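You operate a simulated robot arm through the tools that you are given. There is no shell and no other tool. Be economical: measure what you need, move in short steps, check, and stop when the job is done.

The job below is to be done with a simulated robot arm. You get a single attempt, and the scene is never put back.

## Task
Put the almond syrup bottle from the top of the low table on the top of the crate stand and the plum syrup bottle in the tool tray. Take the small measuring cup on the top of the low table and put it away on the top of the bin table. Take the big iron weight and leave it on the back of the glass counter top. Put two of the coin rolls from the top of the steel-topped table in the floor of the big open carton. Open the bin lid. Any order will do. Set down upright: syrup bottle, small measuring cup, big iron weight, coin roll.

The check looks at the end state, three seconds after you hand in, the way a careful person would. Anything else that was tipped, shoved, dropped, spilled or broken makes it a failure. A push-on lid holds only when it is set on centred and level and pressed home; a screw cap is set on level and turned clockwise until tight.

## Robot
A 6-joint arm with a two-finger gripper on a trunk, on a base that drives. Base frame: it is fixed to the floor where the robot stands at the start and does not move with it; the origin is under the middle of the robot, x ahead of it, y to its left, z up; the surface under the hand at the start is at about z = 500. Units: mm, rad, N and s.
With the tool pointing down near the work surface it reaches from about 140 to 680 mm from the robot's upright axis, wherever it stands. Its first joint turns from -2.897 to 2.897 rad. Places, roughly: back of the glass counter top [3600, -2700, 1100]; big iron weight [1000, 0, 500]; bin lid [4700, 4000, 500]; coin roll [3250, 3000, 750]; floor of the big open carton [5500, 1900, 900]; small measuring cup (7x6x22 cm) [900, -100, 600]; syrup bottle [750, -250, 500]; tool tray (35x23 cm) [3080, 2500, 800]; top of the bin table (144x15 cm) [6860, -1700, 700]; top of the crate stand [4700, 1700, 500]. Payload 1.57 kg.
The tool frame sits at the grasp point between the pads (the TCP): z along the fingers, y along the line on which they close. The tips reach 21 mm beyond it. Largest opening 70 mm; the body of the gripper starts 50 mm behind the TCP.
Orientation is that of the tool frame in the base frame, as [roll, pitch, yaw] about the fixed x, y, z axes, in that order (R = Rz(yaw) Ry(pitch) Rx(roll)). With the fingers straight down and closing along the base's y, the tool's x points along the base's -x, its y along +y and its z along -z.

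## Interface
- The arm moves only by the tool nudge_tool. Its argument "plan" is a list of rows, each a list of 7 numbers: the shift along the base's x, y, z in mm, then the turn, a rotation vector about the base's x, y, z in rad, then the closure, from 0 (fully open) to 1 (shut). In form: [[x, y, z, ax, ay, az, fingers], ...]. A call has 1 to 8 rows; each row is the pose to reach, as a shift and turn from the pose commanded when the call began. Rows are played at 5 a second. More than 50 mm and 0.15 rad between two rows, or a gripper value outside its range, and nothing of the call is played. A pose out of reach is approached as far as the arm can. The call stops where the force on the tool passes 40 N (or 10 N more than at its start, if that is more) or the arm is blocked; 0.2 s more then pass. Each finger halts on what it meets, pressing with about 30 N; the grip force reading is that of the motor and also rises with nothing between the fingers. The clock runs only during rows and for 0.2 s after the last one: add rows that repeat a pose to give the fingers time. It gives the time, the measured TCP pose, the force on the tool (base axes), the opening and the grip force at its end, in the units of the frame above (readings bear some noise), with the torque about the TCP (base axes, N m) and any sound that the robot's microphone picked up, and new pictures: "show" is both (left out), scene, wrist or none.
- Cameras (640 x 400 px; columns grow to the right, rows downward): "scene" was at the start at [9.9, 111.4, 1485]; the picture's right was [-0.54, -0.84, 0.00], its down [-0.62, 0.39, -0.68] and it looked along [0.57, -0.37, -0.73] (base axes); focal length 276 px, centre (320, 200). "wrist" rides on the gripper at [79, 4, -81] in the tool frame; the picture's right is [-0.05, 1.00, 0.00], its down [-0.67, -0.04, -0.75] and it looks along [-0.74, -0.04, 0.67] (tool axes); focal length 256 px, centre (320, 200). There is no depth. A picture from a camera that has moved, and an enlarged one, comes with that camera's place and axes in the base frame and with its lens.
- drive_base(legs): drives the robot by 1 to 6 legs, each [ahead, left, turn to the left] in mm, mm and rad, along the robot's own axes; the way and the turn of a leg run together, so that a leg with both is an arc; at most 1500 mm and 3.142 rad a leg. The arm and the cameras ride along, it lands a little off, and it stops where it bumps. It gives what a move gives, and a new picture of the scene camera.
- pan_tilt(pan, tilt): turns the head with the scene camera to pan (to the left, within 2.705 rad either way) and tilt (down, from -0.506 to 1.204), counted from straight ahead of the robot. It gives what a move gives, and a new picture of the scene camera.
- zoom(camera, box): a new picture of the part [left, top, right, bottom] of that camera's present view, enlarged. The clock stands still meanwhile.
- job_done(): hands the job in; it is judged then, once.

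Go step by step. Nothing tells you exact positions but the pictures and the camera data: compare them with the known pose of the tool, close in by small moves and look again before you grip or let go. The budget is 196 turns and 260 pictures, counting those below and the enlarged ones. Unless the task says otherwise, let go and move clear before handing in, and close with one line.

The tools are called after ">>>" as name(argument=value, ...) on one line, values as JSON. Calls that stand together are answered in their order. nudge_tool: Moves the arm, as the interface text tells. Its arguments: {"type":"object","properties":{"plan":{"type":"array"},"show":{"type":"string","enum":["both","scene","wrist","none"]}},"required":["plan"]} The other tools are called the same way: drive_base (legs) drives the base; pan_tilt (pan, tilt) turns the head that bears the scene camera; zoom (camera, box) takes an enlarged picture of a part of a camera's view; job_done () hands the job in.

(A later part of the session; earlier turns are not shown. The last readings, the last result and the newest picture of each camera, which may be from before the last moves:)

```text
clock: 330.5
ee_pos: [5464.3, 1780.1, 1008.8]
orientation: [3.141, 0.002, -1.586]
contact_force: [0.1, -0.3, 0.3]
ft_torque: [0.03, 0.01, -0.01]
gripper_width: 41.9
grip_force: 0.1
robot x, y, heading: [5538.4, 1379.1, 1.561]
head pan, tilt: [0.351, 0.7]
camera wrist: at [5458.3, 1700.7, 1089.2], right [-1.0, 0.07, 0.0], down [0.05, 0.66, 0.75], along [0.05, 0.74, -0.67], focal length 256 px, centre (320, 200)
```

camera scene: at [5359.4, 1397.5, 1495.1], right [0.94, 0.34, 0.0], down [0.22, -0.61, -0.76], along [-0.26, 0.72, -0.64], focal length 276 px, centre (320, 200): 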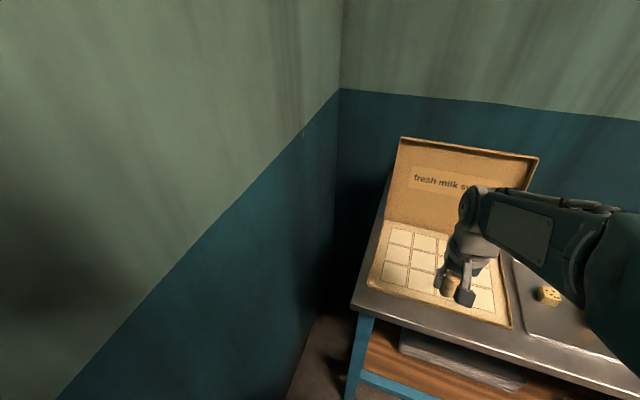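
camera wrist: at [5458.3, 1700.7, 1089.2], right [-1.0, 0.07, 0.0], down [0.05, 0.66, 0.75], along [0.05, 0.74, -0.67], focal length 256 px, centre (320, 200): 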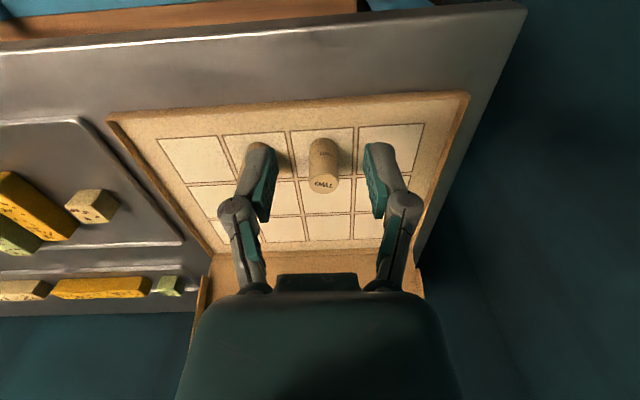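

Both rolls stand in the carton. On the way out I'll look at the bin table for the later cup placement.

>>> drive_base(legs=[[-40, -490, 0], [-1150, 0, 0], [-1150, 0, 0]])

>>> pan_tilt(pan=-2.3, tilt=0.6)

```text
clock: 344.3
ee_pos: [5941.6, -559.8, 1007.2]
orientation: [3.139, 0.001, -1.577]
contact_force: [0.4, -0.4, 0.7]
ft_torque: [-0.02, -0.02, -0.01]
gripper_width: 42.0
grip_force: 0.1
robot x, y, heading: [6020.6, -962.9, 1.574]
head pan, tilt: [0.351, 0.7]
camera scene: at [5837.1, -944.8, 1494.6], right [0.94, 0.35, 0.0], down [0.22, -0.6, -0.76], along [-0.26, 0.72, -0.65], focal length 276 px, centre (320, 200)
```

scene: 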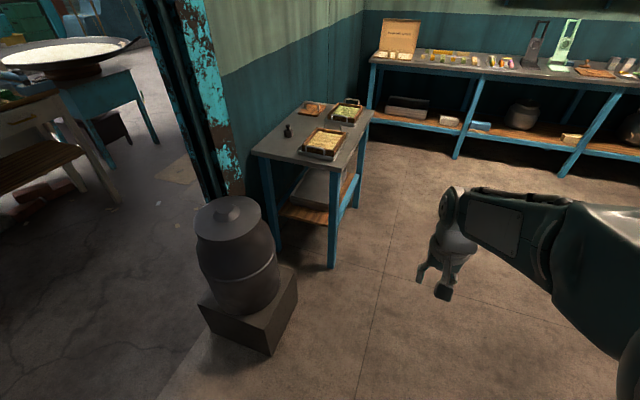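

```text
clock: 346.6
ee_pos: [5941.6, -559.5, 1007.1]
orientation: [3.138, 0.002, -1.578]
contact_force: [-0.6, -0.3, 0.7]
ft_torque: [-0.01, 0.04, -0.04]
gripper_width: 41.9
grip_force: 0.1
robot x, y, heading: [6021.2, -962.5, 1.575]
head pan, tilt: [-2.3, 0.6]
camera scene: at [5932.6, -1083.2, 1503.5], right [-0.66, -0.75, 0.0], down [-0.42, 0.37, -0.83], along [0.62, -0.55, -0.56], focal length 276 px, centre (320, 200)
```

scene: 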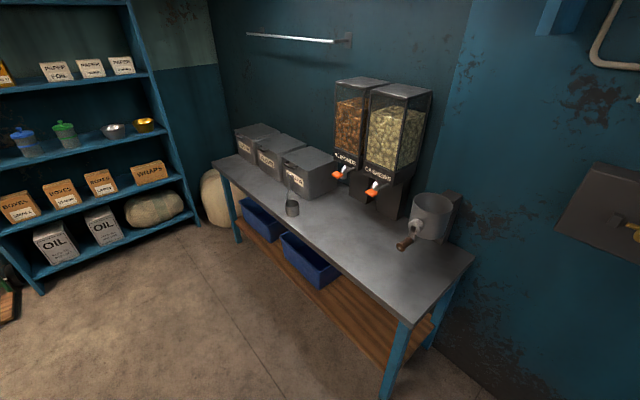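

I see the bin table: front edge y≈−1615, z≈700, with a free front strip where I'll put the cup at about (6480,−1690). Now I drive back to the low table's far side.

>>> drive_base(legs=[[0, 900, 0], [0, 890, 0], [1200, 0, 0], [1200, 0, 0], [320, 460, 0]])

>>> drive_base(legs=[[0, 1150, 0], [0, 1130, 0], [0, 0, 1.567], [0, 900, 0], [0, 800, 0]])

>>> pan_tilt(pan=0.3, tilt=0.8)

```text
clock: 369.9
ee_pos: [3699.5, 2154.0, 1007.2]
orientation: [3.138, 0.002, -1.576]
contact_force: [0.1, 0.3, -0.4]
ft_torque: [0.0, 0.01, 0.03]
gripper_width: 42.2
grip_force: 0.0
robot x, y, heading: [3777.7, 1749.0, 1.569]
head pan, tilt: [-2.3, 0.6]
camera scene: at [3690.6, 1631.4, 1503.6], right [-0.66, -0.75, 0.0], down [-0.42, 0.37, -0.83], along [0.62, -0.55, -0.56], focal length 276 px, centre (320, 200)
```

scene: 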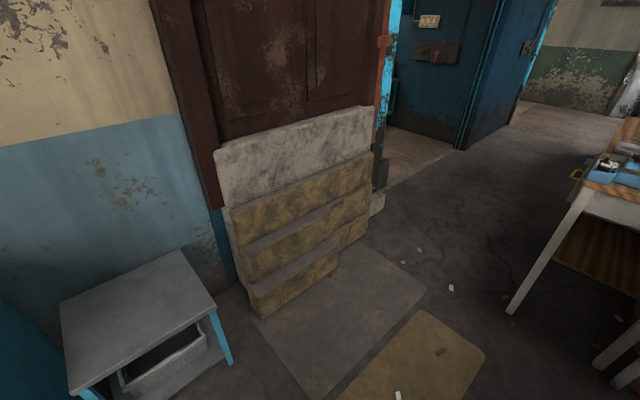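

```text
clock: 393.1
ee_pos: [1079.3, -71.7, 1007.0]
orientation: [3.137, 0.003, -0.008]
contact_force: [-0.6, -0.7, 0.2]
ft_torque: [0.0, -0.01, -0.02]
gripper_width: 42.0
grip_force: 0.1
robot x, y, heading: [1484.4, 0.7, -3.145]
head pan, tilt: [-2.3, 0.6]
camera scene: at [1602.7, -83.9, 1503.6], right [0.75, -0.67, 0.0], down [-0.38, -0.42, -0.83], along [0.55, 0.61, -0.56], focal length 276 px, centre (320, 200)
```

scene: 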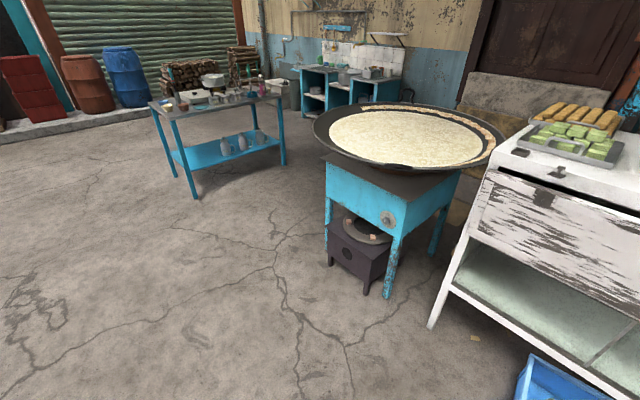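

```text
clock: 395.5
ee_pos: [1078.9, -74.3, 1006.7]
orientation: [3.14, 0.001, -0.009]
contact_force: [0.1, 0.2, -0.1]
ft_torque: [0.02, -0.02, -0.02]
gripper_width: 42.3
grip_force: 0.0
robot x, y, heading: [1482.2, 1.5, -3.143]
head pan, tilt: [0.3, 0.799]
camera scene: at [1466.7, -176.0, 1486.4], right [-0.3, 0.96, 0.0], down [0.69, 0.21, -0.7], along [-0.67, -0.21, -0.72], focal length 276 px, centre (320, 200)
```

scene: 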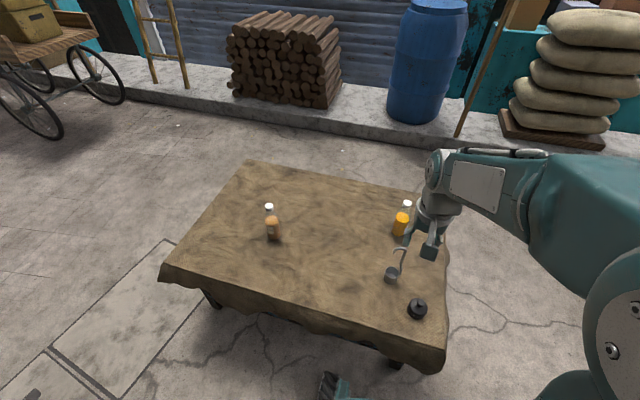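

Now I see the weight, cup, and both bottles. I'll read the tan bottle's label and look at the cup and weight.

>>> zoom(camera="scene", box=[240, 190, 310, 250])

>>> zoom(camera="scene", box=[360, 190, 450, 330])

>>> zoom(camera="wrist", box=[0, 0, 640, 400])

```text
6.67 times, centred on (275, 220) of scene
camera zoom: at [1466.7, -176.0, 1486.4], right [-0.3, 0.96, 0.0], down [0.69, 0.21, -0.7], along [-0.67, -0.21, -0.72], focal length 1838 px, centre (620, 67)
```

zoom: 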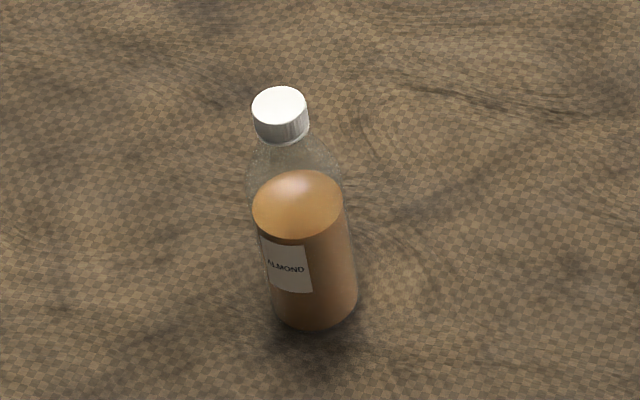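

```text
2.86 times, centred on (405, 260) of scene
camera zoom: at [1466.7, -176.0, 1486.4], right [-0.3, 0.96, 0.0], down [0.69, 0.21, -0.7], along [-0.67, -0.21, -0.72], focal length 788 px, centre (77, 29)
```

zoom: 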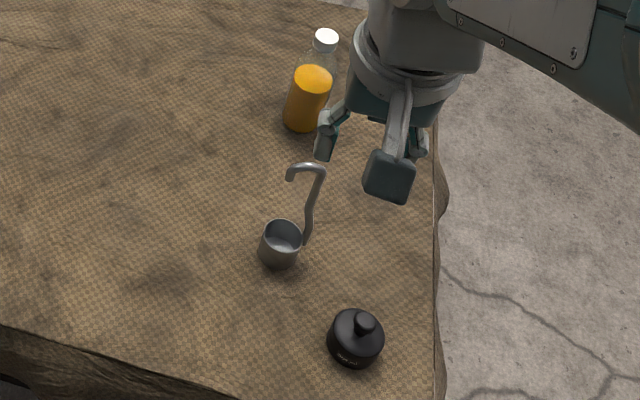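

```text
1.00 times, centred on (320, 200) of wrist (not enlarged: the box is as wide or as high as the picture)
camera zoom: at [1157.3, -79.1, 1089.4], right [-0.06, -1.0, 0.0], down [-0.66, 0.04, 0.75], along [-0.75, 0.04, -0.67], focal length 256 px, centre (320, 200)
```

zoom: 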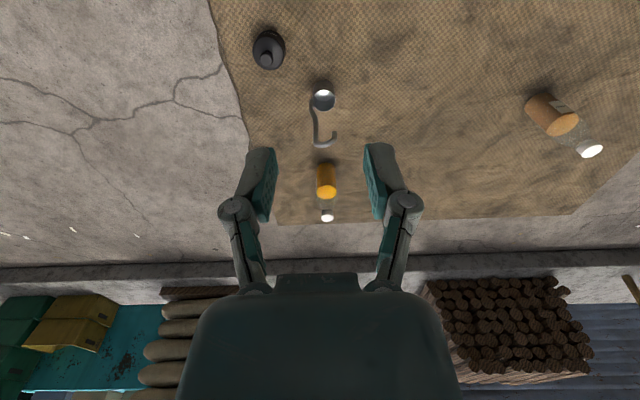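

The tan bottle is ALMOND. I take the iron weight first; its knob is at about (973,34). I move above it.

>>> nudge_tool(plan=[[-13, 13, -44, 0, 0, 0, 0.3], [-26, 27, -88, 0, 0, 0, 0.3], [-40, 40, -132, 0, 0, 0, 0.3], [-53, 54, -176, 0, 0, 0, 0.3], [-66, 67, -220, 0, 0, 0, 0.3], [-79, 81, -264, 0, 0, 0, 0.3], [-92, 94, -308, 0, 0, 0, 0.3], [-106, 108, -352, 0, 0, 0, 0.3]], show="wrist")

```text
clock: 397.3
ee_pos: [972.9, 33.3, 656.5]
orientation: [3.14, 0.005, -0.009]
contact_force: [-0.4, -0.4, 0.5]
ft_torque: [0.05, 0.01, -0.03]
gripper_width: 49.1
grip_force: 0.1
robot x, y, heading: [1482.3, 2.0, -3.142]
head pan, tilt: [0.3, 0.799]
camera wrist: at [1051.2, 28.6, 738.2], right [-0.06, -1.0, 0.0], down [-0.66, 0.04, 0.75], along [-0.75, 0.04, -0.66], focal length 256 px, centre (320, 200)
```

wrist: 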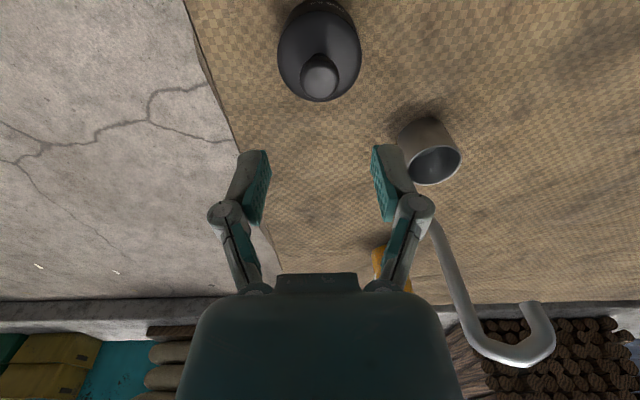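

The knob is centred under the gripper, with its top at about z=563. I lower carefully to grip the knob with the fingertips.

>>> nudge_tool(plan=[[2, -1, -45, 0, 0, 0, 0.3], [2, -1, -80, 0, 0, 0, 0.3], [2, -1, -90, 0, 0, 0, 0.3], [2, -1, -95, 0, 0, 0, 0.3], [2, -1, -95, 0, 0, 0, 0.3]], show="wrist")

```text
clock: 398.5
ee_pos: [976.4, 32.8, 560.1]
orientation: [3.138, 0.002, -0.01]
contact_force: [0.3, 0.5, -0.4]
ft_torque: [0.0, -0.02, -0.02]
gripper_width: 48.8
grip_force: 0.1
robot x, y, heading: [1482.9, 5.7, -3.14]
head pan, tilt: [0.3, 0.799]
camera wrist: at [1054.5, 27.5, 642.9], right [-0.06, -1.0, 0.0], down [-0.66, 0.04, 0.75], along [-0.74, 0.04, -0.67], focal length 256 px, centre (320, 200)
```

wrist: 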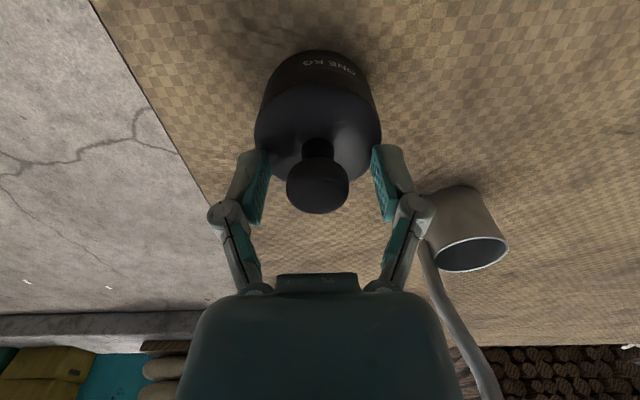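

The knob is right at the grasp point. I close and lift.

>>> nudge_tool(plan=[[0, 0, 0, 0, 0, 0, 0.6], [0, 0, 0, 0, 0, 0, 1], [0, 0, 0, 0, 0, 0, 1], [0, 0, 0, 0, 0, 0, 1], [5, 5, 15, 0, 0, 0, 1], [10, 10, 35, 0, 0, 0, 1], [15, 15, 70, 0, 0, 0, 1]], show="wrist")

```text
clock: 399.1
ee_pos: [973.9, 32.8, 565.2]
orientation: [3.139, 0.008, -0.01]
contact_force: [8.2, 0.1, 16.6]
ft_torque: [0.14, 0.17, -0.01]
gripper_width: 24.4
grip_force: 29.8
robot x, y, heading: [1484.7, 5.7, -3.137]
head pan, tilt: [0.3, 0.799]
stopped in row 3: the force on the tool passed its limit at 41 N (the readings are from after the stop); the commanded pose is now the measured one
camera wrist: at [1052.5, 27.3, 645.6], right [-0.06, -1.0, 0.0], down [-0.66, 0.04, 0.75], along [-0.75, 0.04, -0.66], focal length 256 px, centre (320, 200)
```

wrist: 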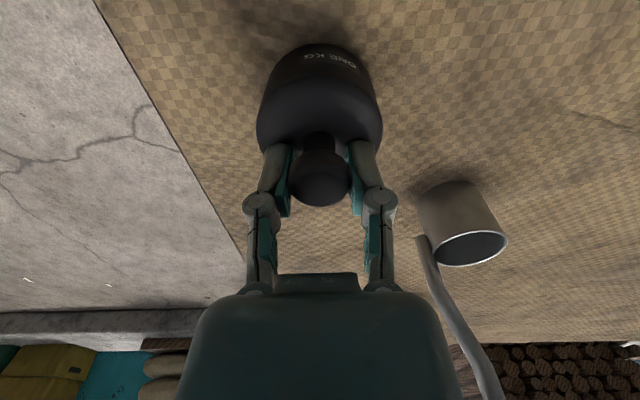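

The grip is on the knob. I lift straight up.

>>> nudge_tool(plan=[[0, 0, 3, 0, 0, 0, 1], [0, 0, 8, 0, 0, 0, 1], [0, 0, 20, 0, 0, 0, 1], [5, 5, 50, 0, 0, 0, 1], [10, 10, 95, 0, 0, 0, 1]], show="wrist")

```text
clock: 400.3
ee_pos: [981.4, 41.3, 656.7]
orientation: [3.14, 0.005, -0.005]
contact_force: [0.1, -0.5, -10.4]
ft_torque: [-0.03, 0.1, 0.0]
gripper_width: 24.3
grip_force: 30.0
robot x, y, heading: [1487.1, 2.0, -3.148]
head pan, tilt: [0.3, 0.799]
camera wrist: at [1060.0, 36.2, 738.3], right [-0.06, -1.0, 0.0], down [-0.66, 0.04, 0.75], along [-0.75, 0.04, -0.66], focal length 256 px, centre (320, 200)
```

wrist: 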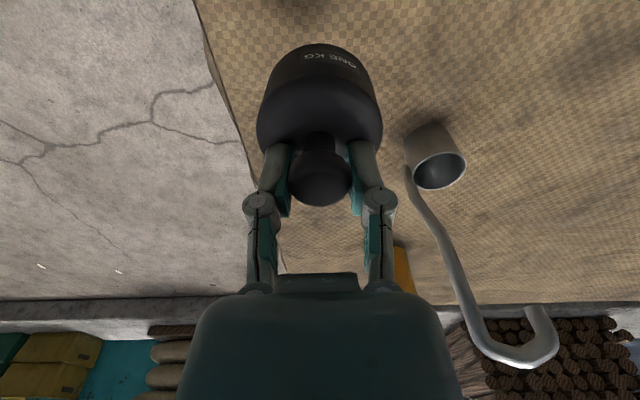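

I have the weight. I raise and retract it, then drive the known route to the corridor.

>>> nudge_tool(plan=[[15, 0, 45, 0, 0, 0, 1], [30, 0, 90, 0, 0, 0, 1], [45, 0, 135, 0, 0, 0, 1], [60, 0, 180, 0, 0, 0, 1], [75, 0, 225, 0, 0, 0, 1], [90, -5, 270, 0, 0, 0, 1], [100, -10, 315, 0, 0, 0, 1], [105, -15, 360, 0, 0, 0, 1]], show="none")

>>> drive_base(legs=[[0, -900, 0], [0, -850, 0], [0, 0, -1.567], [0, -1150, 0], [0, -1150, 0], [-320, -440, 0]])

>>> drive_base(legs=[[-1200, 0, 0], [-1200, 0, 0]])

>>> pan_tilt(pan=2.6, tilt=0.4)

```text
clock: 402.1
ee_pos: [1085.9, 24.7, 1021.2]
orientation: [3.139, 0.005, -0.009]
contact_force: [-0.5, 0.3, -10.5]
ft_torque: [0.05, 0.04, -0.05]
gripper_width: 24.4
grip_force: 30.1
robot x, y, heading: [1483.4, 2.9, -3.143]
head pan, tilt: [0.3, 0.799]
```

```text
clock: 428.4
ee_pos: [4256.1, 1792.6, 1020.4]
orientation: [3.141, 0.006, -1.613]
contact_force: [0.6, 0.3, -9.6]
ft_torque: [0.06, 0.03, 0.0]
gripper_width: 24.4
grip_force: 29.9
robot x, y, heading: [4218.3, 1397.9, 1.538]
head pan, tilt: [0.3, 0.799]
camera scene: at [4035.1, 1420.8, 1485.1], right [0.96, 0.26, 0.01], down [0.19, -0.69, -0.69], along [-0.18, 0.67, -0.72], focal length 276 px, centre (320, 200)
```

scene: 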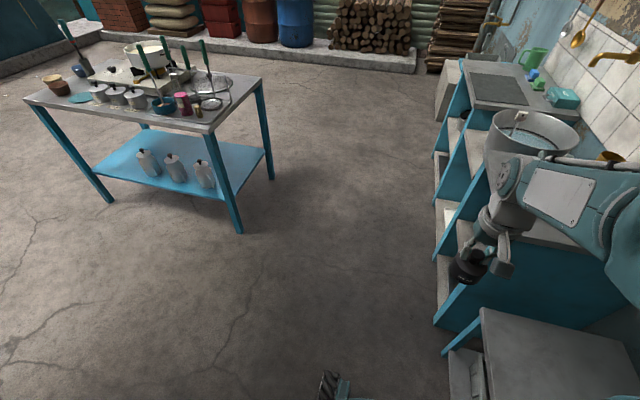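

```text
clock: 440.1
ee_pos: [4143.8, -597.5, 1020.8]
orientation: [3.135, 0.008, -1.649]
contact_force: [0.2, 0.3, -9.6]
ft_torque: [0.01, 0.0, 0.02]
gripper_width: 24.5
grip_force: 29.6
robot x, y, heading: [4093.8, -994.1, 1.497]
head pan, tilt: [0.3, 0.799]
camera scene: at [3914.0, -961.7, 1486.4], right [0.97, 0.23, 0.0], down [0.16, -0.7, -0.7], along [-0.16, 0.68, -0.72], focal length 276 px, centre (320, 200)
```

scene: 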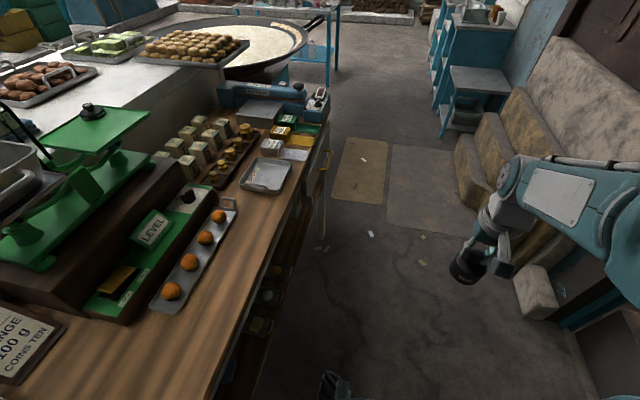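

```text
clock: 442.3
ee_pos: [4145.2, -597.8, 1020.8]
orientation: [3.135, 0.006, -1.65]
contact_force: [-0.1, 0.4, -9.7]
ft_torque: [0.04, -0.04, -0.01]
gripper_width: 24.4
grip_force: 30.7
robot x, y, heading: [4089.6, -991.9, 1.494]
head pan, tilt: [2.601, 0.4]
camera scene: at [3879.1, -1116.1, 1521.7], right [-0.82, 0.57, 0.0], down [0.22, 0.32, -0.92], along [-0.53, -0.75, -0.39], focal length 276 px, centre (320, 200)
```

scene: 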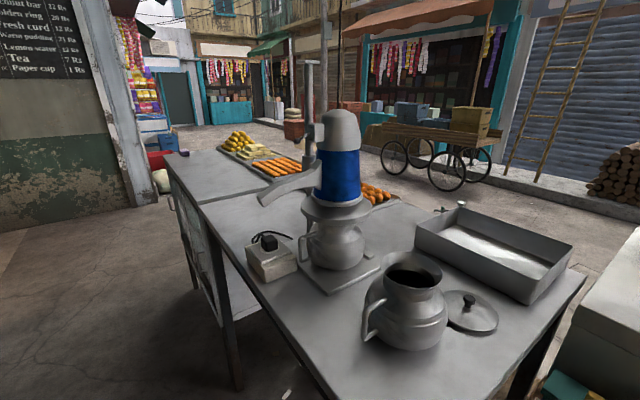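

The glass counter's back strip (grey, corridor side) is at x≈3500–3720, y −2070 to −3030. I drive there, staying clear of the counters, turn to face it, and raise the weight.

>>> drive_base(legs=[[-830, -160, 0], [-830, -160, 0], [0, 0, 1.648]])

>>> nudge_tool(plan=[[0, 0, 45, 0, 0, 0, 1], [0, 0, 90, 0, 0, 0, 1], [0, 0, 135, 0, 0, 0, 1], [0, 0, 180, 0, 0, 0, 1], [0, 0, 220, 0, 0, 0, 1]], show="none")

>>> pan_tilt(pan=0.2, tilt=0.6)

```text
clock: 454.8
ee_pos: [3900.0, -2642.2, 1020.2]
orientation: [3.136, 0.007, 0.016]
contact_force: [-1.2, 0.2, -10.5]
ft_torque: [-0.01, 0.04, -0.01]
gripper_width: 24.3
grip_force: 29.9
robot x, y, heading: [4297.4, -2659.2, -3.116]
head pan, tilt: [2.601, 0.4]
camera scene: at [4441.7, -2858.8, 1521.7], right [-0.49, -0.87, 0.0], down [-0.34, 0.19, -0.92], along [0.8, -0.46, -0.39], focal length 276 px, centre (320, 200)
```

scene: 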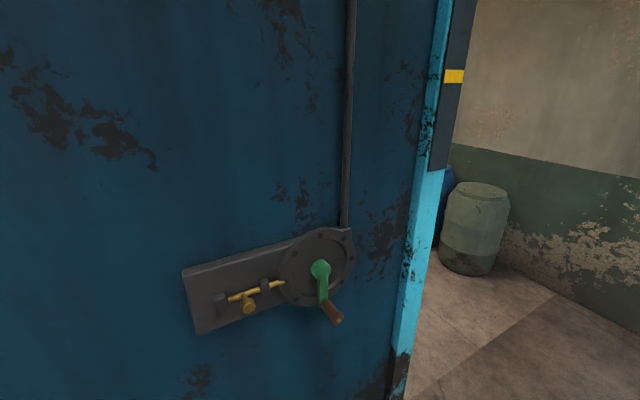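

```text
clock: 456.0
ee_pos: [3896.8, -2641.6, 1239.8]
orientation: [3.135, 0.005, 0.015]
contact_force: [-0.5, 0.1, -9.7]
ft_torque: [-0.02, 0.0, 0.0]
gripper_width: 24.4
grip_force: 29.8
robot x, y, heading: [4296.9, -2659.9, -3.12]
head pan, tilt: [2.601, 0.4]
```

```text
clock: 458.2
ee_pos: [3897.8, -2642.6, 1237.8]
orientation: [3.134, 0.008, 0.016]
contact_force: [0.1, 0.6, -9.6]
ft_torque: [0.0, 0.03, -0.01]
gripper_width: 24.5
grip_force: 30.3
robot x, y, heading: [4302.2, -2656.9, -3.119]
head pan, tilt: [0.201, 0.6]
camera scene: at [4275.1, -2832.6, 1503.3], right [-0.22, 0.97, 0.0], down [0.55, 0.13, -0.82], along [-0.8, -0.18, -0.57], focal length 276 px, centre (320, 200)
```

scene: 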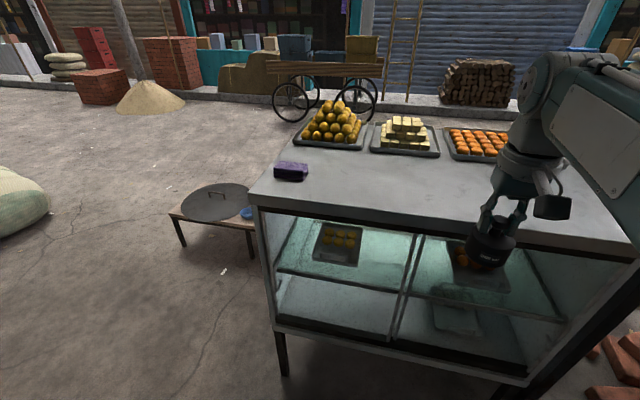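

The back strip is free between x≈3400 and 3736. I target (3590,−2650): base ahead 150, then extend the arm.

>>> drive_base(legs=[[150, 0, 0]])

>>> nudge_tool(plan=[[-40, -2, 0, 0, 0, 0, 1], [-80, -4, 0, 0, 0, 0, 1], [-120, -6, 0, 0, 0, 0, 1], [-158, -8, 0, 0, 0, 0, 1], [-158, -8, -30, 0, 0, 0, 1]])

```text
clock: 459.6
ee_pos: [3748.3, -2646.2, 1238.8]
orientation: [3.134, 0.007, 0.015]
contact_force: [0.1, -0.7, -9.1]
ft_torque: [-0.01, 0.07, 0.0]
gripper_width: 24.6
grip_force: 30.4
robot x, y, heading: [4147.8, -2663.8, -3.121]
head pan, tilt: [0.201, 0.6]
camera scene: at [4126.1, -2835.8, 1503.3], right [-0.22, 0.98, 0.0], down [0.55, 0.12, -0.82], along [-0.8, -0.18, -0.57], focal length 276 px, centre (320, 200)
```

scene: 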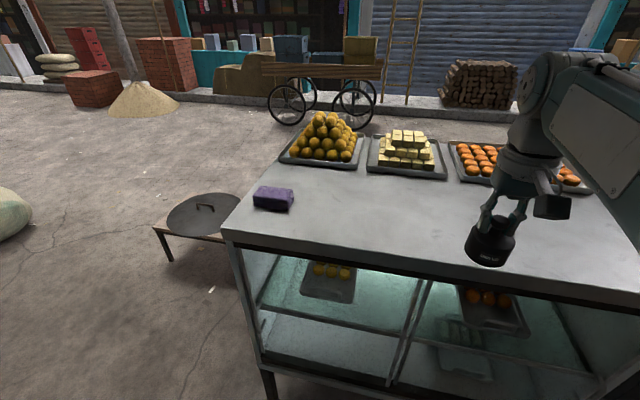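

```text
clock: 460.8
ee_pos: [3590.6, -2654.5, 1207.3]
orientation: [3.135, 0.007, 0.015]
contact_force: [-0.2, 0.2, -10.3]
ft_torque: [0.0, 0.05, -0.03]
gripper_width: 24.7
grip_force: 29.3
robot x, y, heading: [4151.2, -2663.4, -3.121]
head pan, tilt: [0.201, 0.6]
camera scene: at [4124.8, -2835.8, 1503.3], right [-0.22, 0.98, 0.0], down [0.55, 0.12, -0.82], along [-0.8, -0.18, -0.57], focal length 276 px, centre (320, 200)
camera wrist: at [3670.0, -2656.0, 1289.7], right [-0.04, -1.0, 0.01], down [-0.66, 0.03, 0.75], along [-0.75, 0.03, -0.66], focal length 256 px, centre (320, 200)
```

scene: 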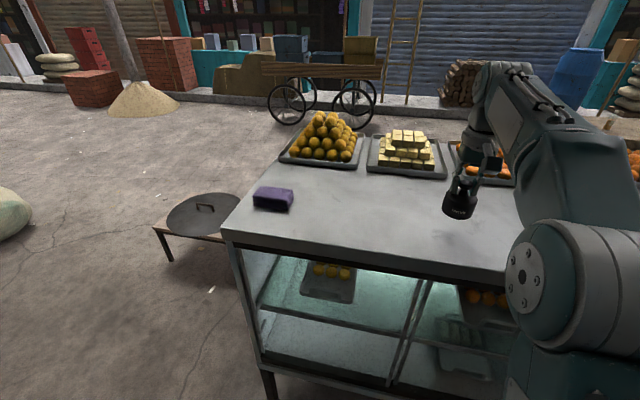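
wrist: 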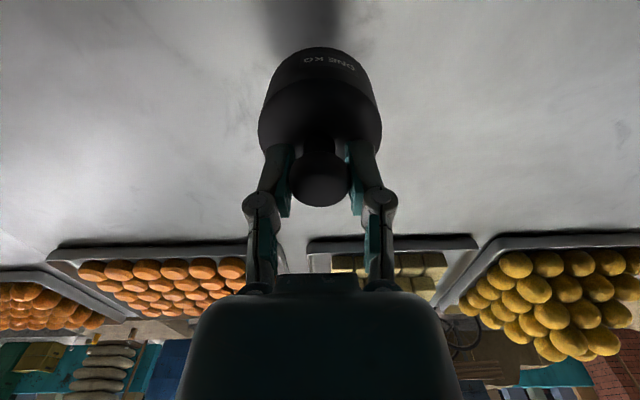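

The spot is clear and close to the listed place. I lower slowly.

>>> nudge_tool(plan=[[10, -15, -12, 0, 0, 0, 1], [10, -15, -24, 0, 0, 0, 1], [10, -15, -32, 0, 0, 0, 1], [10, -15, -38, 0, 0, 0, 1], [10, -15, -43, 0, 0, 0, 1], [10, -15, -48, 0, 0, 0, 1], [10, -15, -53, 0, 0, 0, 1], [10, -15, -58, 0, 0, 0, 1]], show="wrist")

```text
clock: 462.6
ee_pos: [3601.4, -2668.9, 1154.9]
orientation: [3.137, 0.018, 0.016]
contact_force: [-3.6, -3.3, 28.8]
ft_torque: [0.21, -0.32, -0.02]
gripper_width: 24.3
grip_force: 30.1
robot x, y, heading: [4148.4, -2664.6, -3.117]
head pan, tilt: [0.201, 0.6]
camera wrist: at [3681.4, -2671.6, 1234.9], right [-0.04, -1.0, 0.01], down [-0.65, 0.03, 0.76], along [-0.76, 0.03, -0.65], focal length 256 px, centre (320, 200)
```

wrist: 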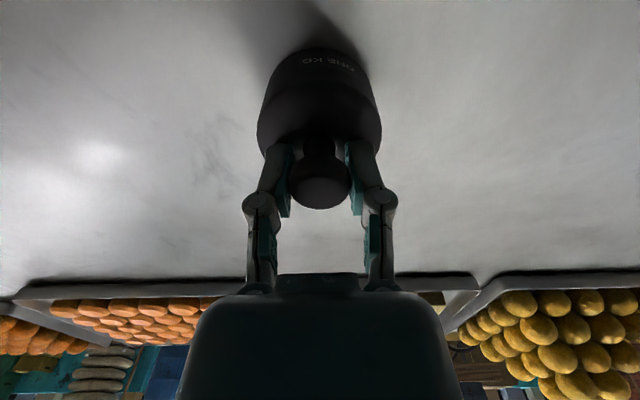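

Contact: it's on the counter. I release and rise.

>>> nudge_tool(plan=[[0, 0, 2, 0, 0, 0, 0.8], [0, 0, 2, 0, 0, 0, 0.3], [0, 0, 2, 0, 0, 0, 0.3], [0, 0, 40, 0, 0, 0, 0.3], [0, 0, 80, 0, 0, 0, 0.3], [40, 0, 95, 0, 0, 0, 0.3], [85, 0, 95, 0, 0, 0, 0.3], [130, 0, 95, 0, 0, 0, 0.3]], show="both")

```text
clock: 464.4
ee_pos: [3732.0, -2668.3, 1245.8]
orientation: [3.133, 0.008, 0.013]
contact_force: [-0.7, -0.3, 0.2]
ft_torque: [0.01, -0.01, 0.04]
gripper_width: 49.1
grip_force: 0.0
robot x, y, heading: [4149.8, -2663.6, -3.119]
head pan, tilt: [0.201, 0.6]
camera scene: at [4126.6, -2836.0, 1503.3], right [-0.22, 0.98, 0.0], down [0.55, 0.12, -0.82], along [-0.8, -0.18, -0.57], focal length 276 px, centre (320, 200)
camera wrist: at [3810.9, -2670.7, 1326.6], right [-0.04, -1.0, 0.01], down [-0.66, 0.03, 0.75], along [-0.75, 0.03, -0.66], focal length 256 px, centre (320, 200)
```

scene: 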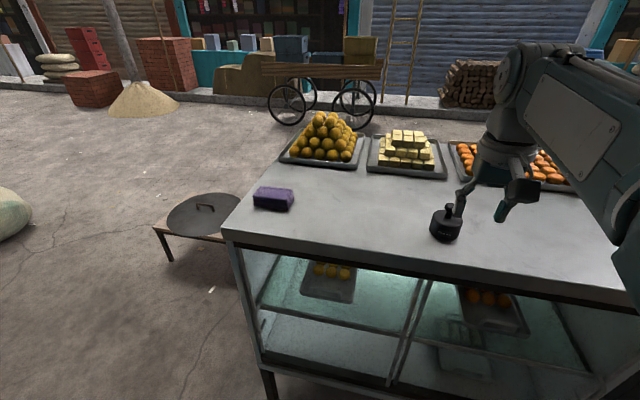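
wrist: 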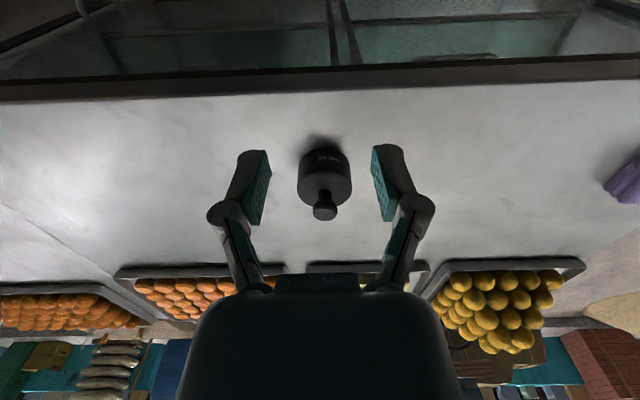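

The weight stands on the back of the counter. Now I return to the low table for the measuring cup.

>>> drive_base(legs=[[-140, 0, 0], [0, 0, -1.593], [1400, 120, 0], [1400, 0, 0], [1300, 0, 0], [300, 400, 0]])

>>> nudge_tool(plan=[[0, 0, -45, 0, 0, 0, 0.3], [0, 0, -90, 0, 0, 0, 0.3], [0, 0, -135, 0, 0, 0, 0.3], [0, 0, -180, 0, 0, 0, 0.3], [0, 0, -225, 0, 0, 0, 0.3]], show="none")

```text
clock: 487.8
ee_pos: [4378.1, 1621.5, 1245.8]
orientation: [3.12, 0.01, -1.741]
contact_force: [-0.2, -0.1, -0.6]
ft_torque: [0.01, 0.0, 0.0]
gripper_width: 49.2
grip_force: 0.1
robot x, y, heading: [4289.4, 1211.2, 1.407]
head pan, tilt: [0.201, 0.6]
stopped in leg 5: the robot was blocked; the commanded pose is now the measured one
camera scene: at [4113.5, 1269.3, 1502.5], right [1.0, 0.04, 0.01], down [0.03, -0.57, -0.82], along [-0.03, 0.82, -0.57], focal length 276 px, centre (320, 200)
```

scene: 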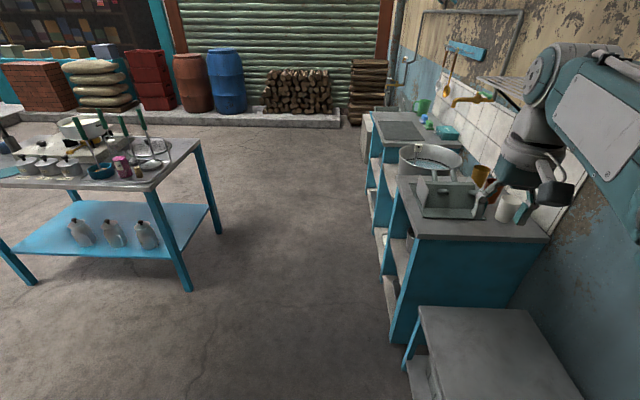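

```text
clock: 489.0
ee_pos: [4384.6, 1622.6, 1021.8]
orientation: [3.117, 0.009, -1.74]
contact_force: [0.1, -0.2, 0.9]
ft_torque: [0.02, -0.02, 0.02]
gripper_width: 48.8
grip_force: 0.1
robot x, y, heading: [4291.5, 1214.6, 1.408]
head pan, tilt: [0.201, 0.6]
```

The robot was stopped by a bump, having drifted right. I check what it touched.

>>> pan_tilt(pan=-1.5, tilt=0.9)

>>> pan_tilt(pan=-0.6, tilt=1.1)

```text
clock: 490.7
ee_pos: [4384.8, 1622.9, 1022.1]
orientation: [3.117, 0.01, -1.74]
contact_force: [-0.3, -0.5, 0.4]
ft_torque: [0.02, -0.01, 0.01]
gripper_width: 49.4
grip_force: 0.0
robot x, y, heading: [4287.7, 1213.7, 1.415]
head pan, tilt: [-1.499, 0.901]
camera scene: at [4199.6, 1173.0, 1479.4], right [-0.09, -1.0, 0.0], down [-0.78, 0.07, -0.62], along [0.62, -0.05, -0.78], focal length 276 px, centre (320, 200)
```

scene: 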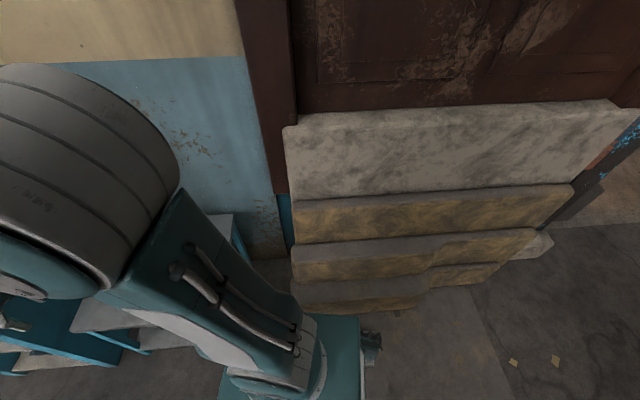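

```text
clock: 491.9
ee_pos: [4384.9, 1622.3, 1021.9]
orientation: [3.118, 0.009, -1.738]
contact_force: [-0.8, 0.8, -0.5]
ft_torque: [0.01, 0.01, 0.0]
gripper_width: 48.7
grip_force: 0.1
robot x, y, heading: [4289.9, 1212.5, 1.413]
head pan, tilt: [-0.6, 1.1]
camera scene: at [4167.9, 1225.4, 1465.4], right [0.72, -0.69, 0.0], down [-0.61, -0.65, -0.46], along [0.32, 0.33, -0.89], focal length 276 px, centre (320, 200)
```

scene: 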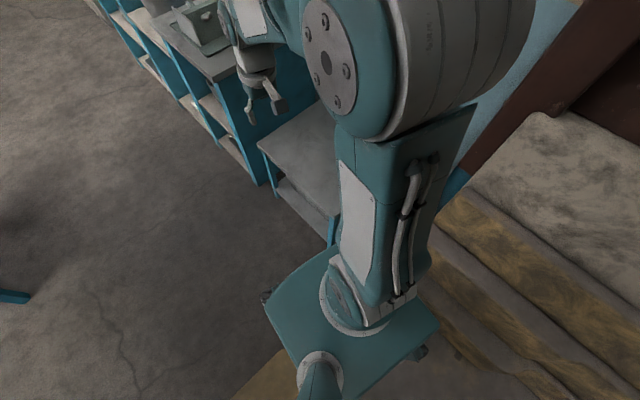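

Nothing has moved; the base only touched the masonry step. I steer left away from it and drive on to the low table's left side.

>>> drive_base(legs=[[0, 420, 0], [480, 0, 0.158], [0, 1500, 0], [0, 1500, 0], [0, 0, 3.13]])

```text
clock: 518.4
ee_pos: [860.0, 1332.9, 1021.9]
orientation: [3.117, 0.006, 1.544]
contact_force: [0.7, 0.7, -0.3]
ft_torque: [0.0, -0.02, 0.03]
gripper_width: 49.0
grip_force: 0.0
robot x, y, heading: [893.2, 1753.7, -1.584]
head pan, tilt: [-0.6, 1.1]
camera scene: at [1014.8, 1756.6, 1464.8], right [-0.82, 0.58, 0.0], down [0.52, 0.73, -0.45], along [-0.26, -0.37, -0.89], focal length 276 px, centre (320, 200)
```

scene: 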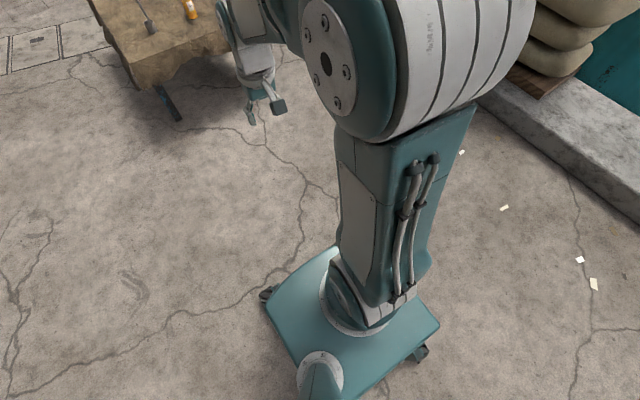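

I approach the table's left side and look at the cup.

>>> drive_base(legs=[[1250, 0, 0]])

>>> pan_tilt(pan=-0.15, tilt=0.8)

>>> zoom(camera="wrist", box=[0, 0, 640, 400])

```text
clock: 524.8
ee_pos: [817.3, 71.6, 1019.9]
orientation: [3.117, 0.006, 1.523]
contact_force: [-0.1, 0.2, 0.5]
ft_torque: [-0.01, 0.0, 0.03]
gripper_width: 49.2
grip_force: 0.1
robot x, y, heading: [860.2, 493.7, -1.605]
head pan, tilt: [-0.6, 1.1]
camera scene: at [981.5, 493.1, 1464.8], right [-0.8, 0.59, 0.0], down [0.53, 0.72, -0.45], along [-0.27, -0.36, -0.89], focal length 276 px, centre (320, 200)
```

scene: 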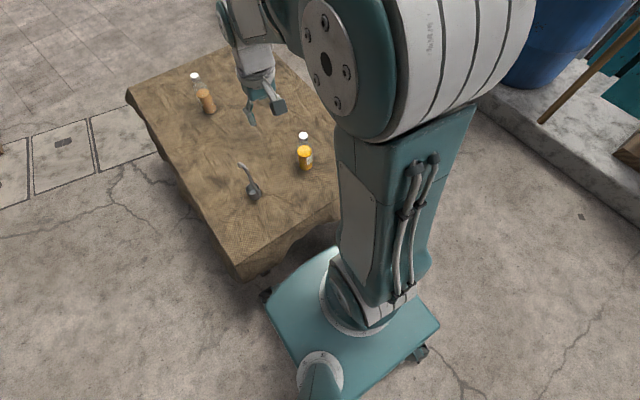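

```text
clock: 525.7
ee_pos: [818.2, 71.6, 1021.3]
orientation: [3.116, 0.007, 1.522]
contact_force: [-0.1, -0.4, 0.4]
ft_torque: [0.0, 0.01, 0.0]
gripper_width: 48.9
grip_force: 0.0
robot x, y, heading: [860.1, 493.1, -1.613]
head pan, tilt: [-0.15, 0.799]
camera scene: at [1004.0, 464.6, 1486.4], right [-0.98, 0.19, 0.0], down [0.13, 0.71, -0.7], along [-0.13, -0.68, -0.72], focal length 276 px, centre (320, 200)
```

scene: 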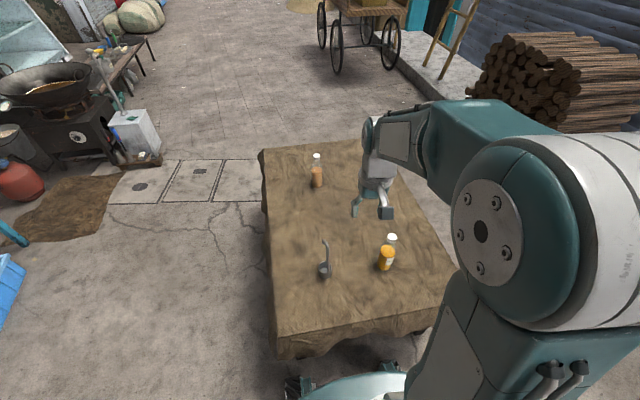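

```text
1.00 times, centred on (320, 200) of wrist (not enlarged: the box is as wide or as high as the picture)
camera zoom: at [822.5, 151.9, 1101.7], right [0.99, -0.1, 0.02], down [-0.08, -0.66, 0.75], along [-0.06, -0.75, -0.66], focal length 256 px, centre (320, 200)
```

zoom: 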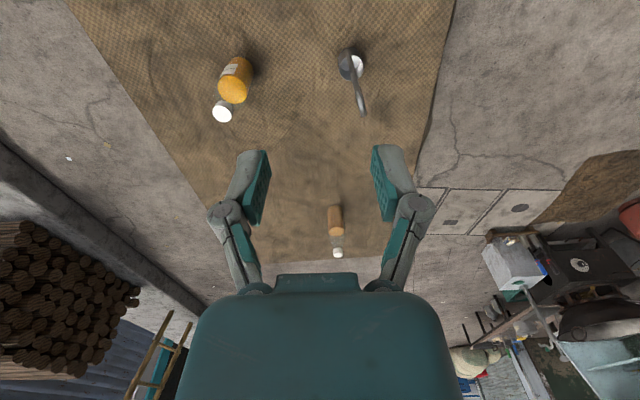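

The hook's plane is edge-on to me, so my fingers will close across it. The hook top is at about (879,−74,718). I move above it.

>>> nudge_tool(plan=[[10, -24, -36, 0, 0.012, 0, 0.3], [20, -48, -72, 0, 0.025, 0, 0.3], [30, -72, -108, 0, 0.025, 0, 0.3], [40, -96, -144, 0, 0.025, 0, 0.3], [50, -120, -180, 0, 0.025, 0, 0.3], [61, -144, -216, 0, 0.025, 0, 0.3], [61, -144, -240, 0, 0.025, 0, 0.3]], show="wrist")

>>> zoom(camera="scene", box=[280, 170, 400, 290])

```text
clock: 527.3
ee_pos: [879.6, -73.1, 780.0]
orientation: [3.142, 0.01, 1.524]
contact_force: [-0.2, -0.3, 0.6]
ft_torque: [0.02, -0.02, 0.02]
gripper_width: 49.0
grip_force: 0.1
robot x, y, heading: [863.1, 492.9, -1.611]
head pan, tilt: [-0.15, 0.799]
camera wrist: at [887.6, 6.1, 861.3], right [0.99, -0.1, 0.0], down [-0.07, -0.66, 0.75], along [-0.08, -0.75, -0.66], focal length 256 px, centre (320, 200)
```

wrist: 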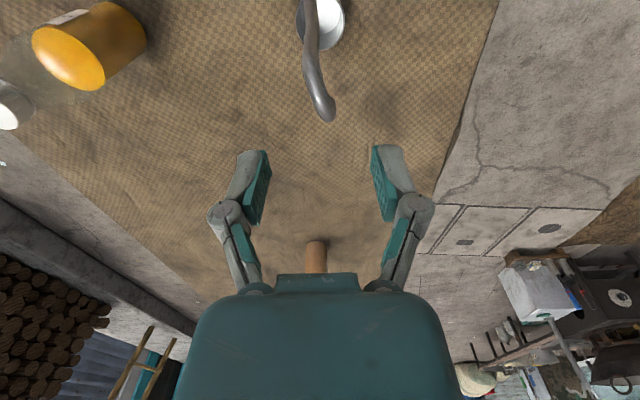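

```text
3.33 times, centred on (340, 230) of scene
camera zoom: at [1004.5, 463.4, 1486.4], right [-0.98, 0.19, 0.0], down [0.13, 0.71, -0.7], along [-0.13, -0.68, -0.72], focal length 919 px, centre (253, 100)
```

zoom: 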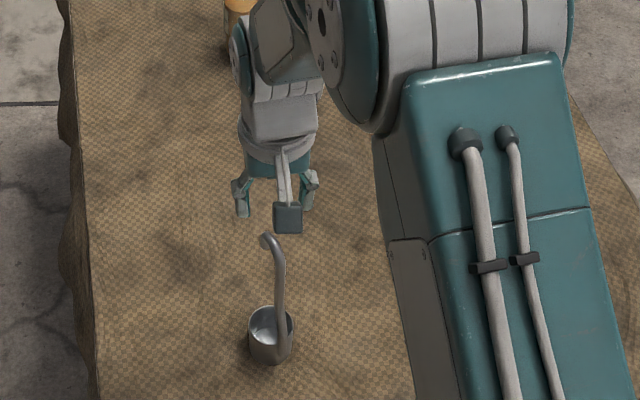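

The hook's top bar runs from about (877,−48) to (883,−81). I rotate the gripper slightly to square up, descend over its middle, and grip.

>>> nudge_tool(plan=[[0, 4, -5, 0, 0, 0.12, 0.3], [0, 8, -20, 0, 0, 0.24, 0.3], [0, 8, -50, 0, 0, 0.24, 0.3], [0, 8, -76, 0, 0, 0.24, 0.3], [0, 8, -76, 0, 0, 0.24, 0.3]], show="wrist")

```text
clock: 528.5
ee_pos: [880.7, -66.4, 704.5]
orientation: [-3.141, 0.009, 1.763]
contact_force: [0.1, 0.1, 0.8]
ft_torque: [0.01, 0.03, 0.01]
gripper_width: 48.8
grip_force: 0.0
robot x, y, heading: [858.9, 488.8, -1.606]
head pan, tilt: [-0.15, 0.799]
camera wrist: at [867.8, 14.3, 784.9], right [0.99, 0.14, 0.0], down [0.09, -0.65, 0.75], along [0.1, -0.74, -0.66], focal length 256 px, centre (320, 200)
```

wrist: 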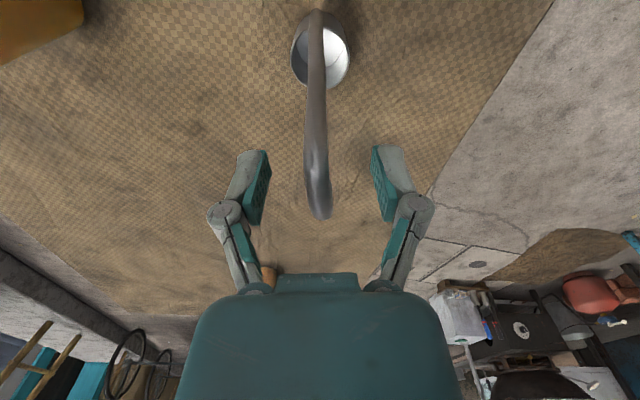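

Aligned. I close and lift.

>>> nudge_tool(plan=[[0, 0, 0, 0, 0, 0, 0.6], [0, 0, 0, 0, 0, 0, 0.8], [0, 0, 0, 0, 0, 0, 1], [0, 0, 0, 0, 0, 0, 1]], show="wrist")

```text
clock: 529.5
ee_pos: [879.7, -65.3, 703.6]
orientation: [-3.141, 0.007, 1.763]
contact_force: [0.9, 0.7, -0.2]
ft_torque: [-0.05, -0.01, -0.01]
gripper_width: 9.6
grip_force: 30.0
robot x, y, heading: [862.7, 490.1, -1.611]
head pan, tilt: [-0.15, 0.799]
camera wrist: at [867.9, 14.3, 785.0], right [0.99, 0.14, 0.0], down [0.09, -0.65, 0.75], along [0.1, -0.74, -0.66], focal length 256 px, centre (320, 200)
```

wrist: 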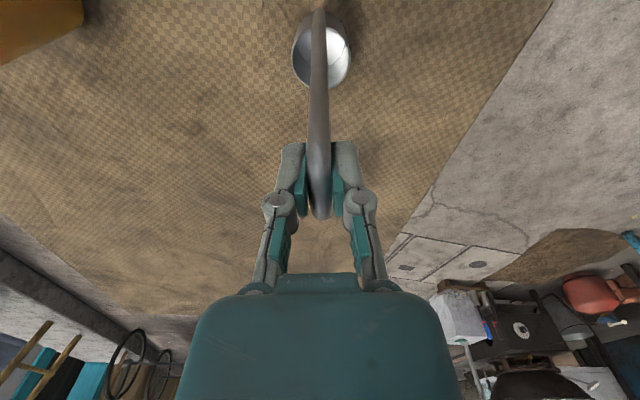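

>>> nudge_tool(plan=[[0, 0, 15, 0, 0, 0, 1], [0, 5, 45, 0, 0, 0, 1], [0, 15, 90, 0, 0, 0, 1], [0, 30, 130, 0, 0, 0, 1], [0, 50, 170, 0, 0, 0, 1], [0, 80, 205, 0, 0, 0, 1], [0, 110, 240, 0, 0, 0, 1], [0, 140, 275, 0, 0, 0, 1]], show="both")

```text
clock: 531.3
ee_pos: [877.4, 78.1, 981.2]
orientation: [3.141, 0.009, 1.765]
contact_force: [0.1, 0.3, -2.0]
ft_torque: [0.02, -0.03, -0.03]
gripper_width: 9.4
grip_force: 30.1
robot x, y, heading: [861.4, 493.4, -1.609]
head pan, tilt: [-0.15, 0.799]
camera scene: at [1004.2, 464.6, 1486.5], right [-0.98, 0.19, 0.0], down [0.13, 0.71, -0.7], along [-0.13, -0.68, -0.72], focal length 276 px, centre (320, 200)
camera wrist: at [865.7, 157.1, 1062.3], right [0.99, 0.14, 0.0], down [0.09, -0.65, 0.75], along [0.1, -0.74, -0.66], focal length 256 px, centre (320, 200)
```

scene: 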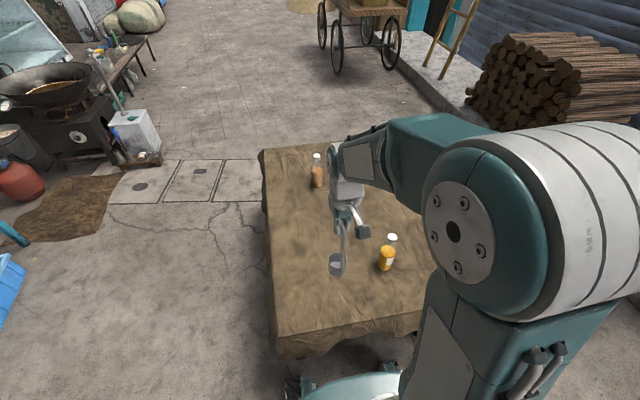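
wrist: 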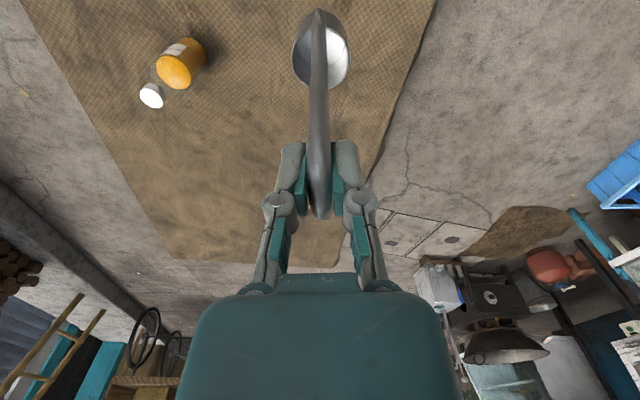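

The cup hangs upright in the grip. I raise it a bit and drive to the bin table.

>>> nudge_tool(plan=[[0, 10, 40, 0, 0, 0, 1], [0, 20, 80, 0, 0, 0, 1]], show="none")

>>> drive_base(legs=[[-1260, 0, 0.038], [0, 1450, 0], [0, 1420, 0], [150, 420, 0]])

```text
clock: 531.9
ee_pos: [879.0, 95.6, 1058.8]
orientation: [3.14, 0.009, 1.766]
contact_force: [0.3, -0.7, -0.7]
ft_torque: [0.03, -0.01, -0.02]
gripper_width: 9.5
grip_force: 30.8
robot x, y, heading: [860.7, 491.6, -1.613]
head pan, tilt: [-0.15, 0.799]
```

```text
clock: 553.9
ee_pos: [4194.7, 1275.3, 1058.7]
orientation: [-3.141, 0.01, 1.831]
contact_force: [-0.1, 0.0, -0.6]
ft_torque: [0.03, 0.0, 0.02]
gripper_width: 9.5
grip_force: 29.9
robot x, y, heading: [4152.8, 1666.6, -1.541]
head pan, tilt: [-0.15, 0.799]
camera scene: at [4293.1, 1652.4, 1486.9], right [-0.99, 0.12, 0.0], down [0.09, 0.71, -0.7], along [-0.08, -0.69, -0.72], focal length 276 px, centre (320, 200)
```

scene: 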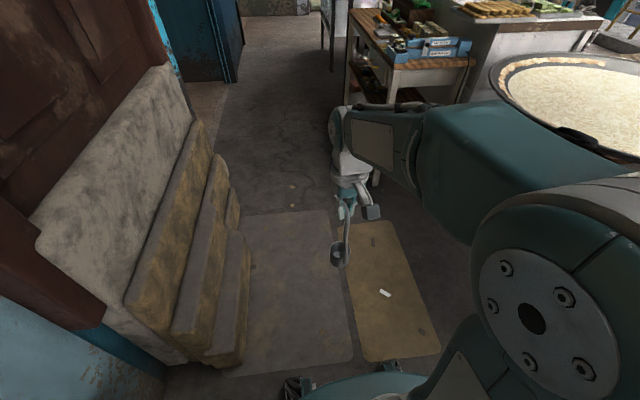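

On course. I continue down the corridor and into the room.

>>> drive_base(legs=[[1300, -60, -0.03], [1320, 0, 0], [0, 1100, 0], [0, 1000, 0]])

```text
clock: 576.6
ee_pos: [6262.8, -1335.3, 1058.8]
orientation: [-3.141, 0.009, 1.796]
contact_force: [-0.4, -0.3, -0.7]
ft_torque: [-0.02, 0.03, 0.0]
gripper_width: 9.1
grip_force: 29.6
robot x, y, heading: [6234.3, -940.8, -1.574]
head pan, tilt: [-0.15, 0.799]
camera scene: at [6376.0, -961.3, 1486.6], right [-0.99, 0.15, 0.0], down [0.11, 0.71, -0.7], along [-0.11, -0.69, -0.72], focal length 276 px, centre (320, 200)
```

scene: 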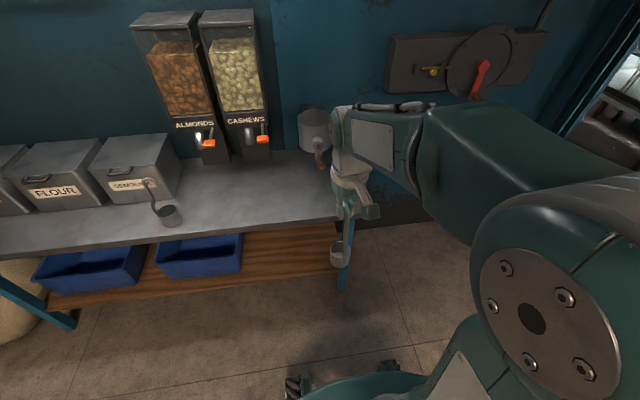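

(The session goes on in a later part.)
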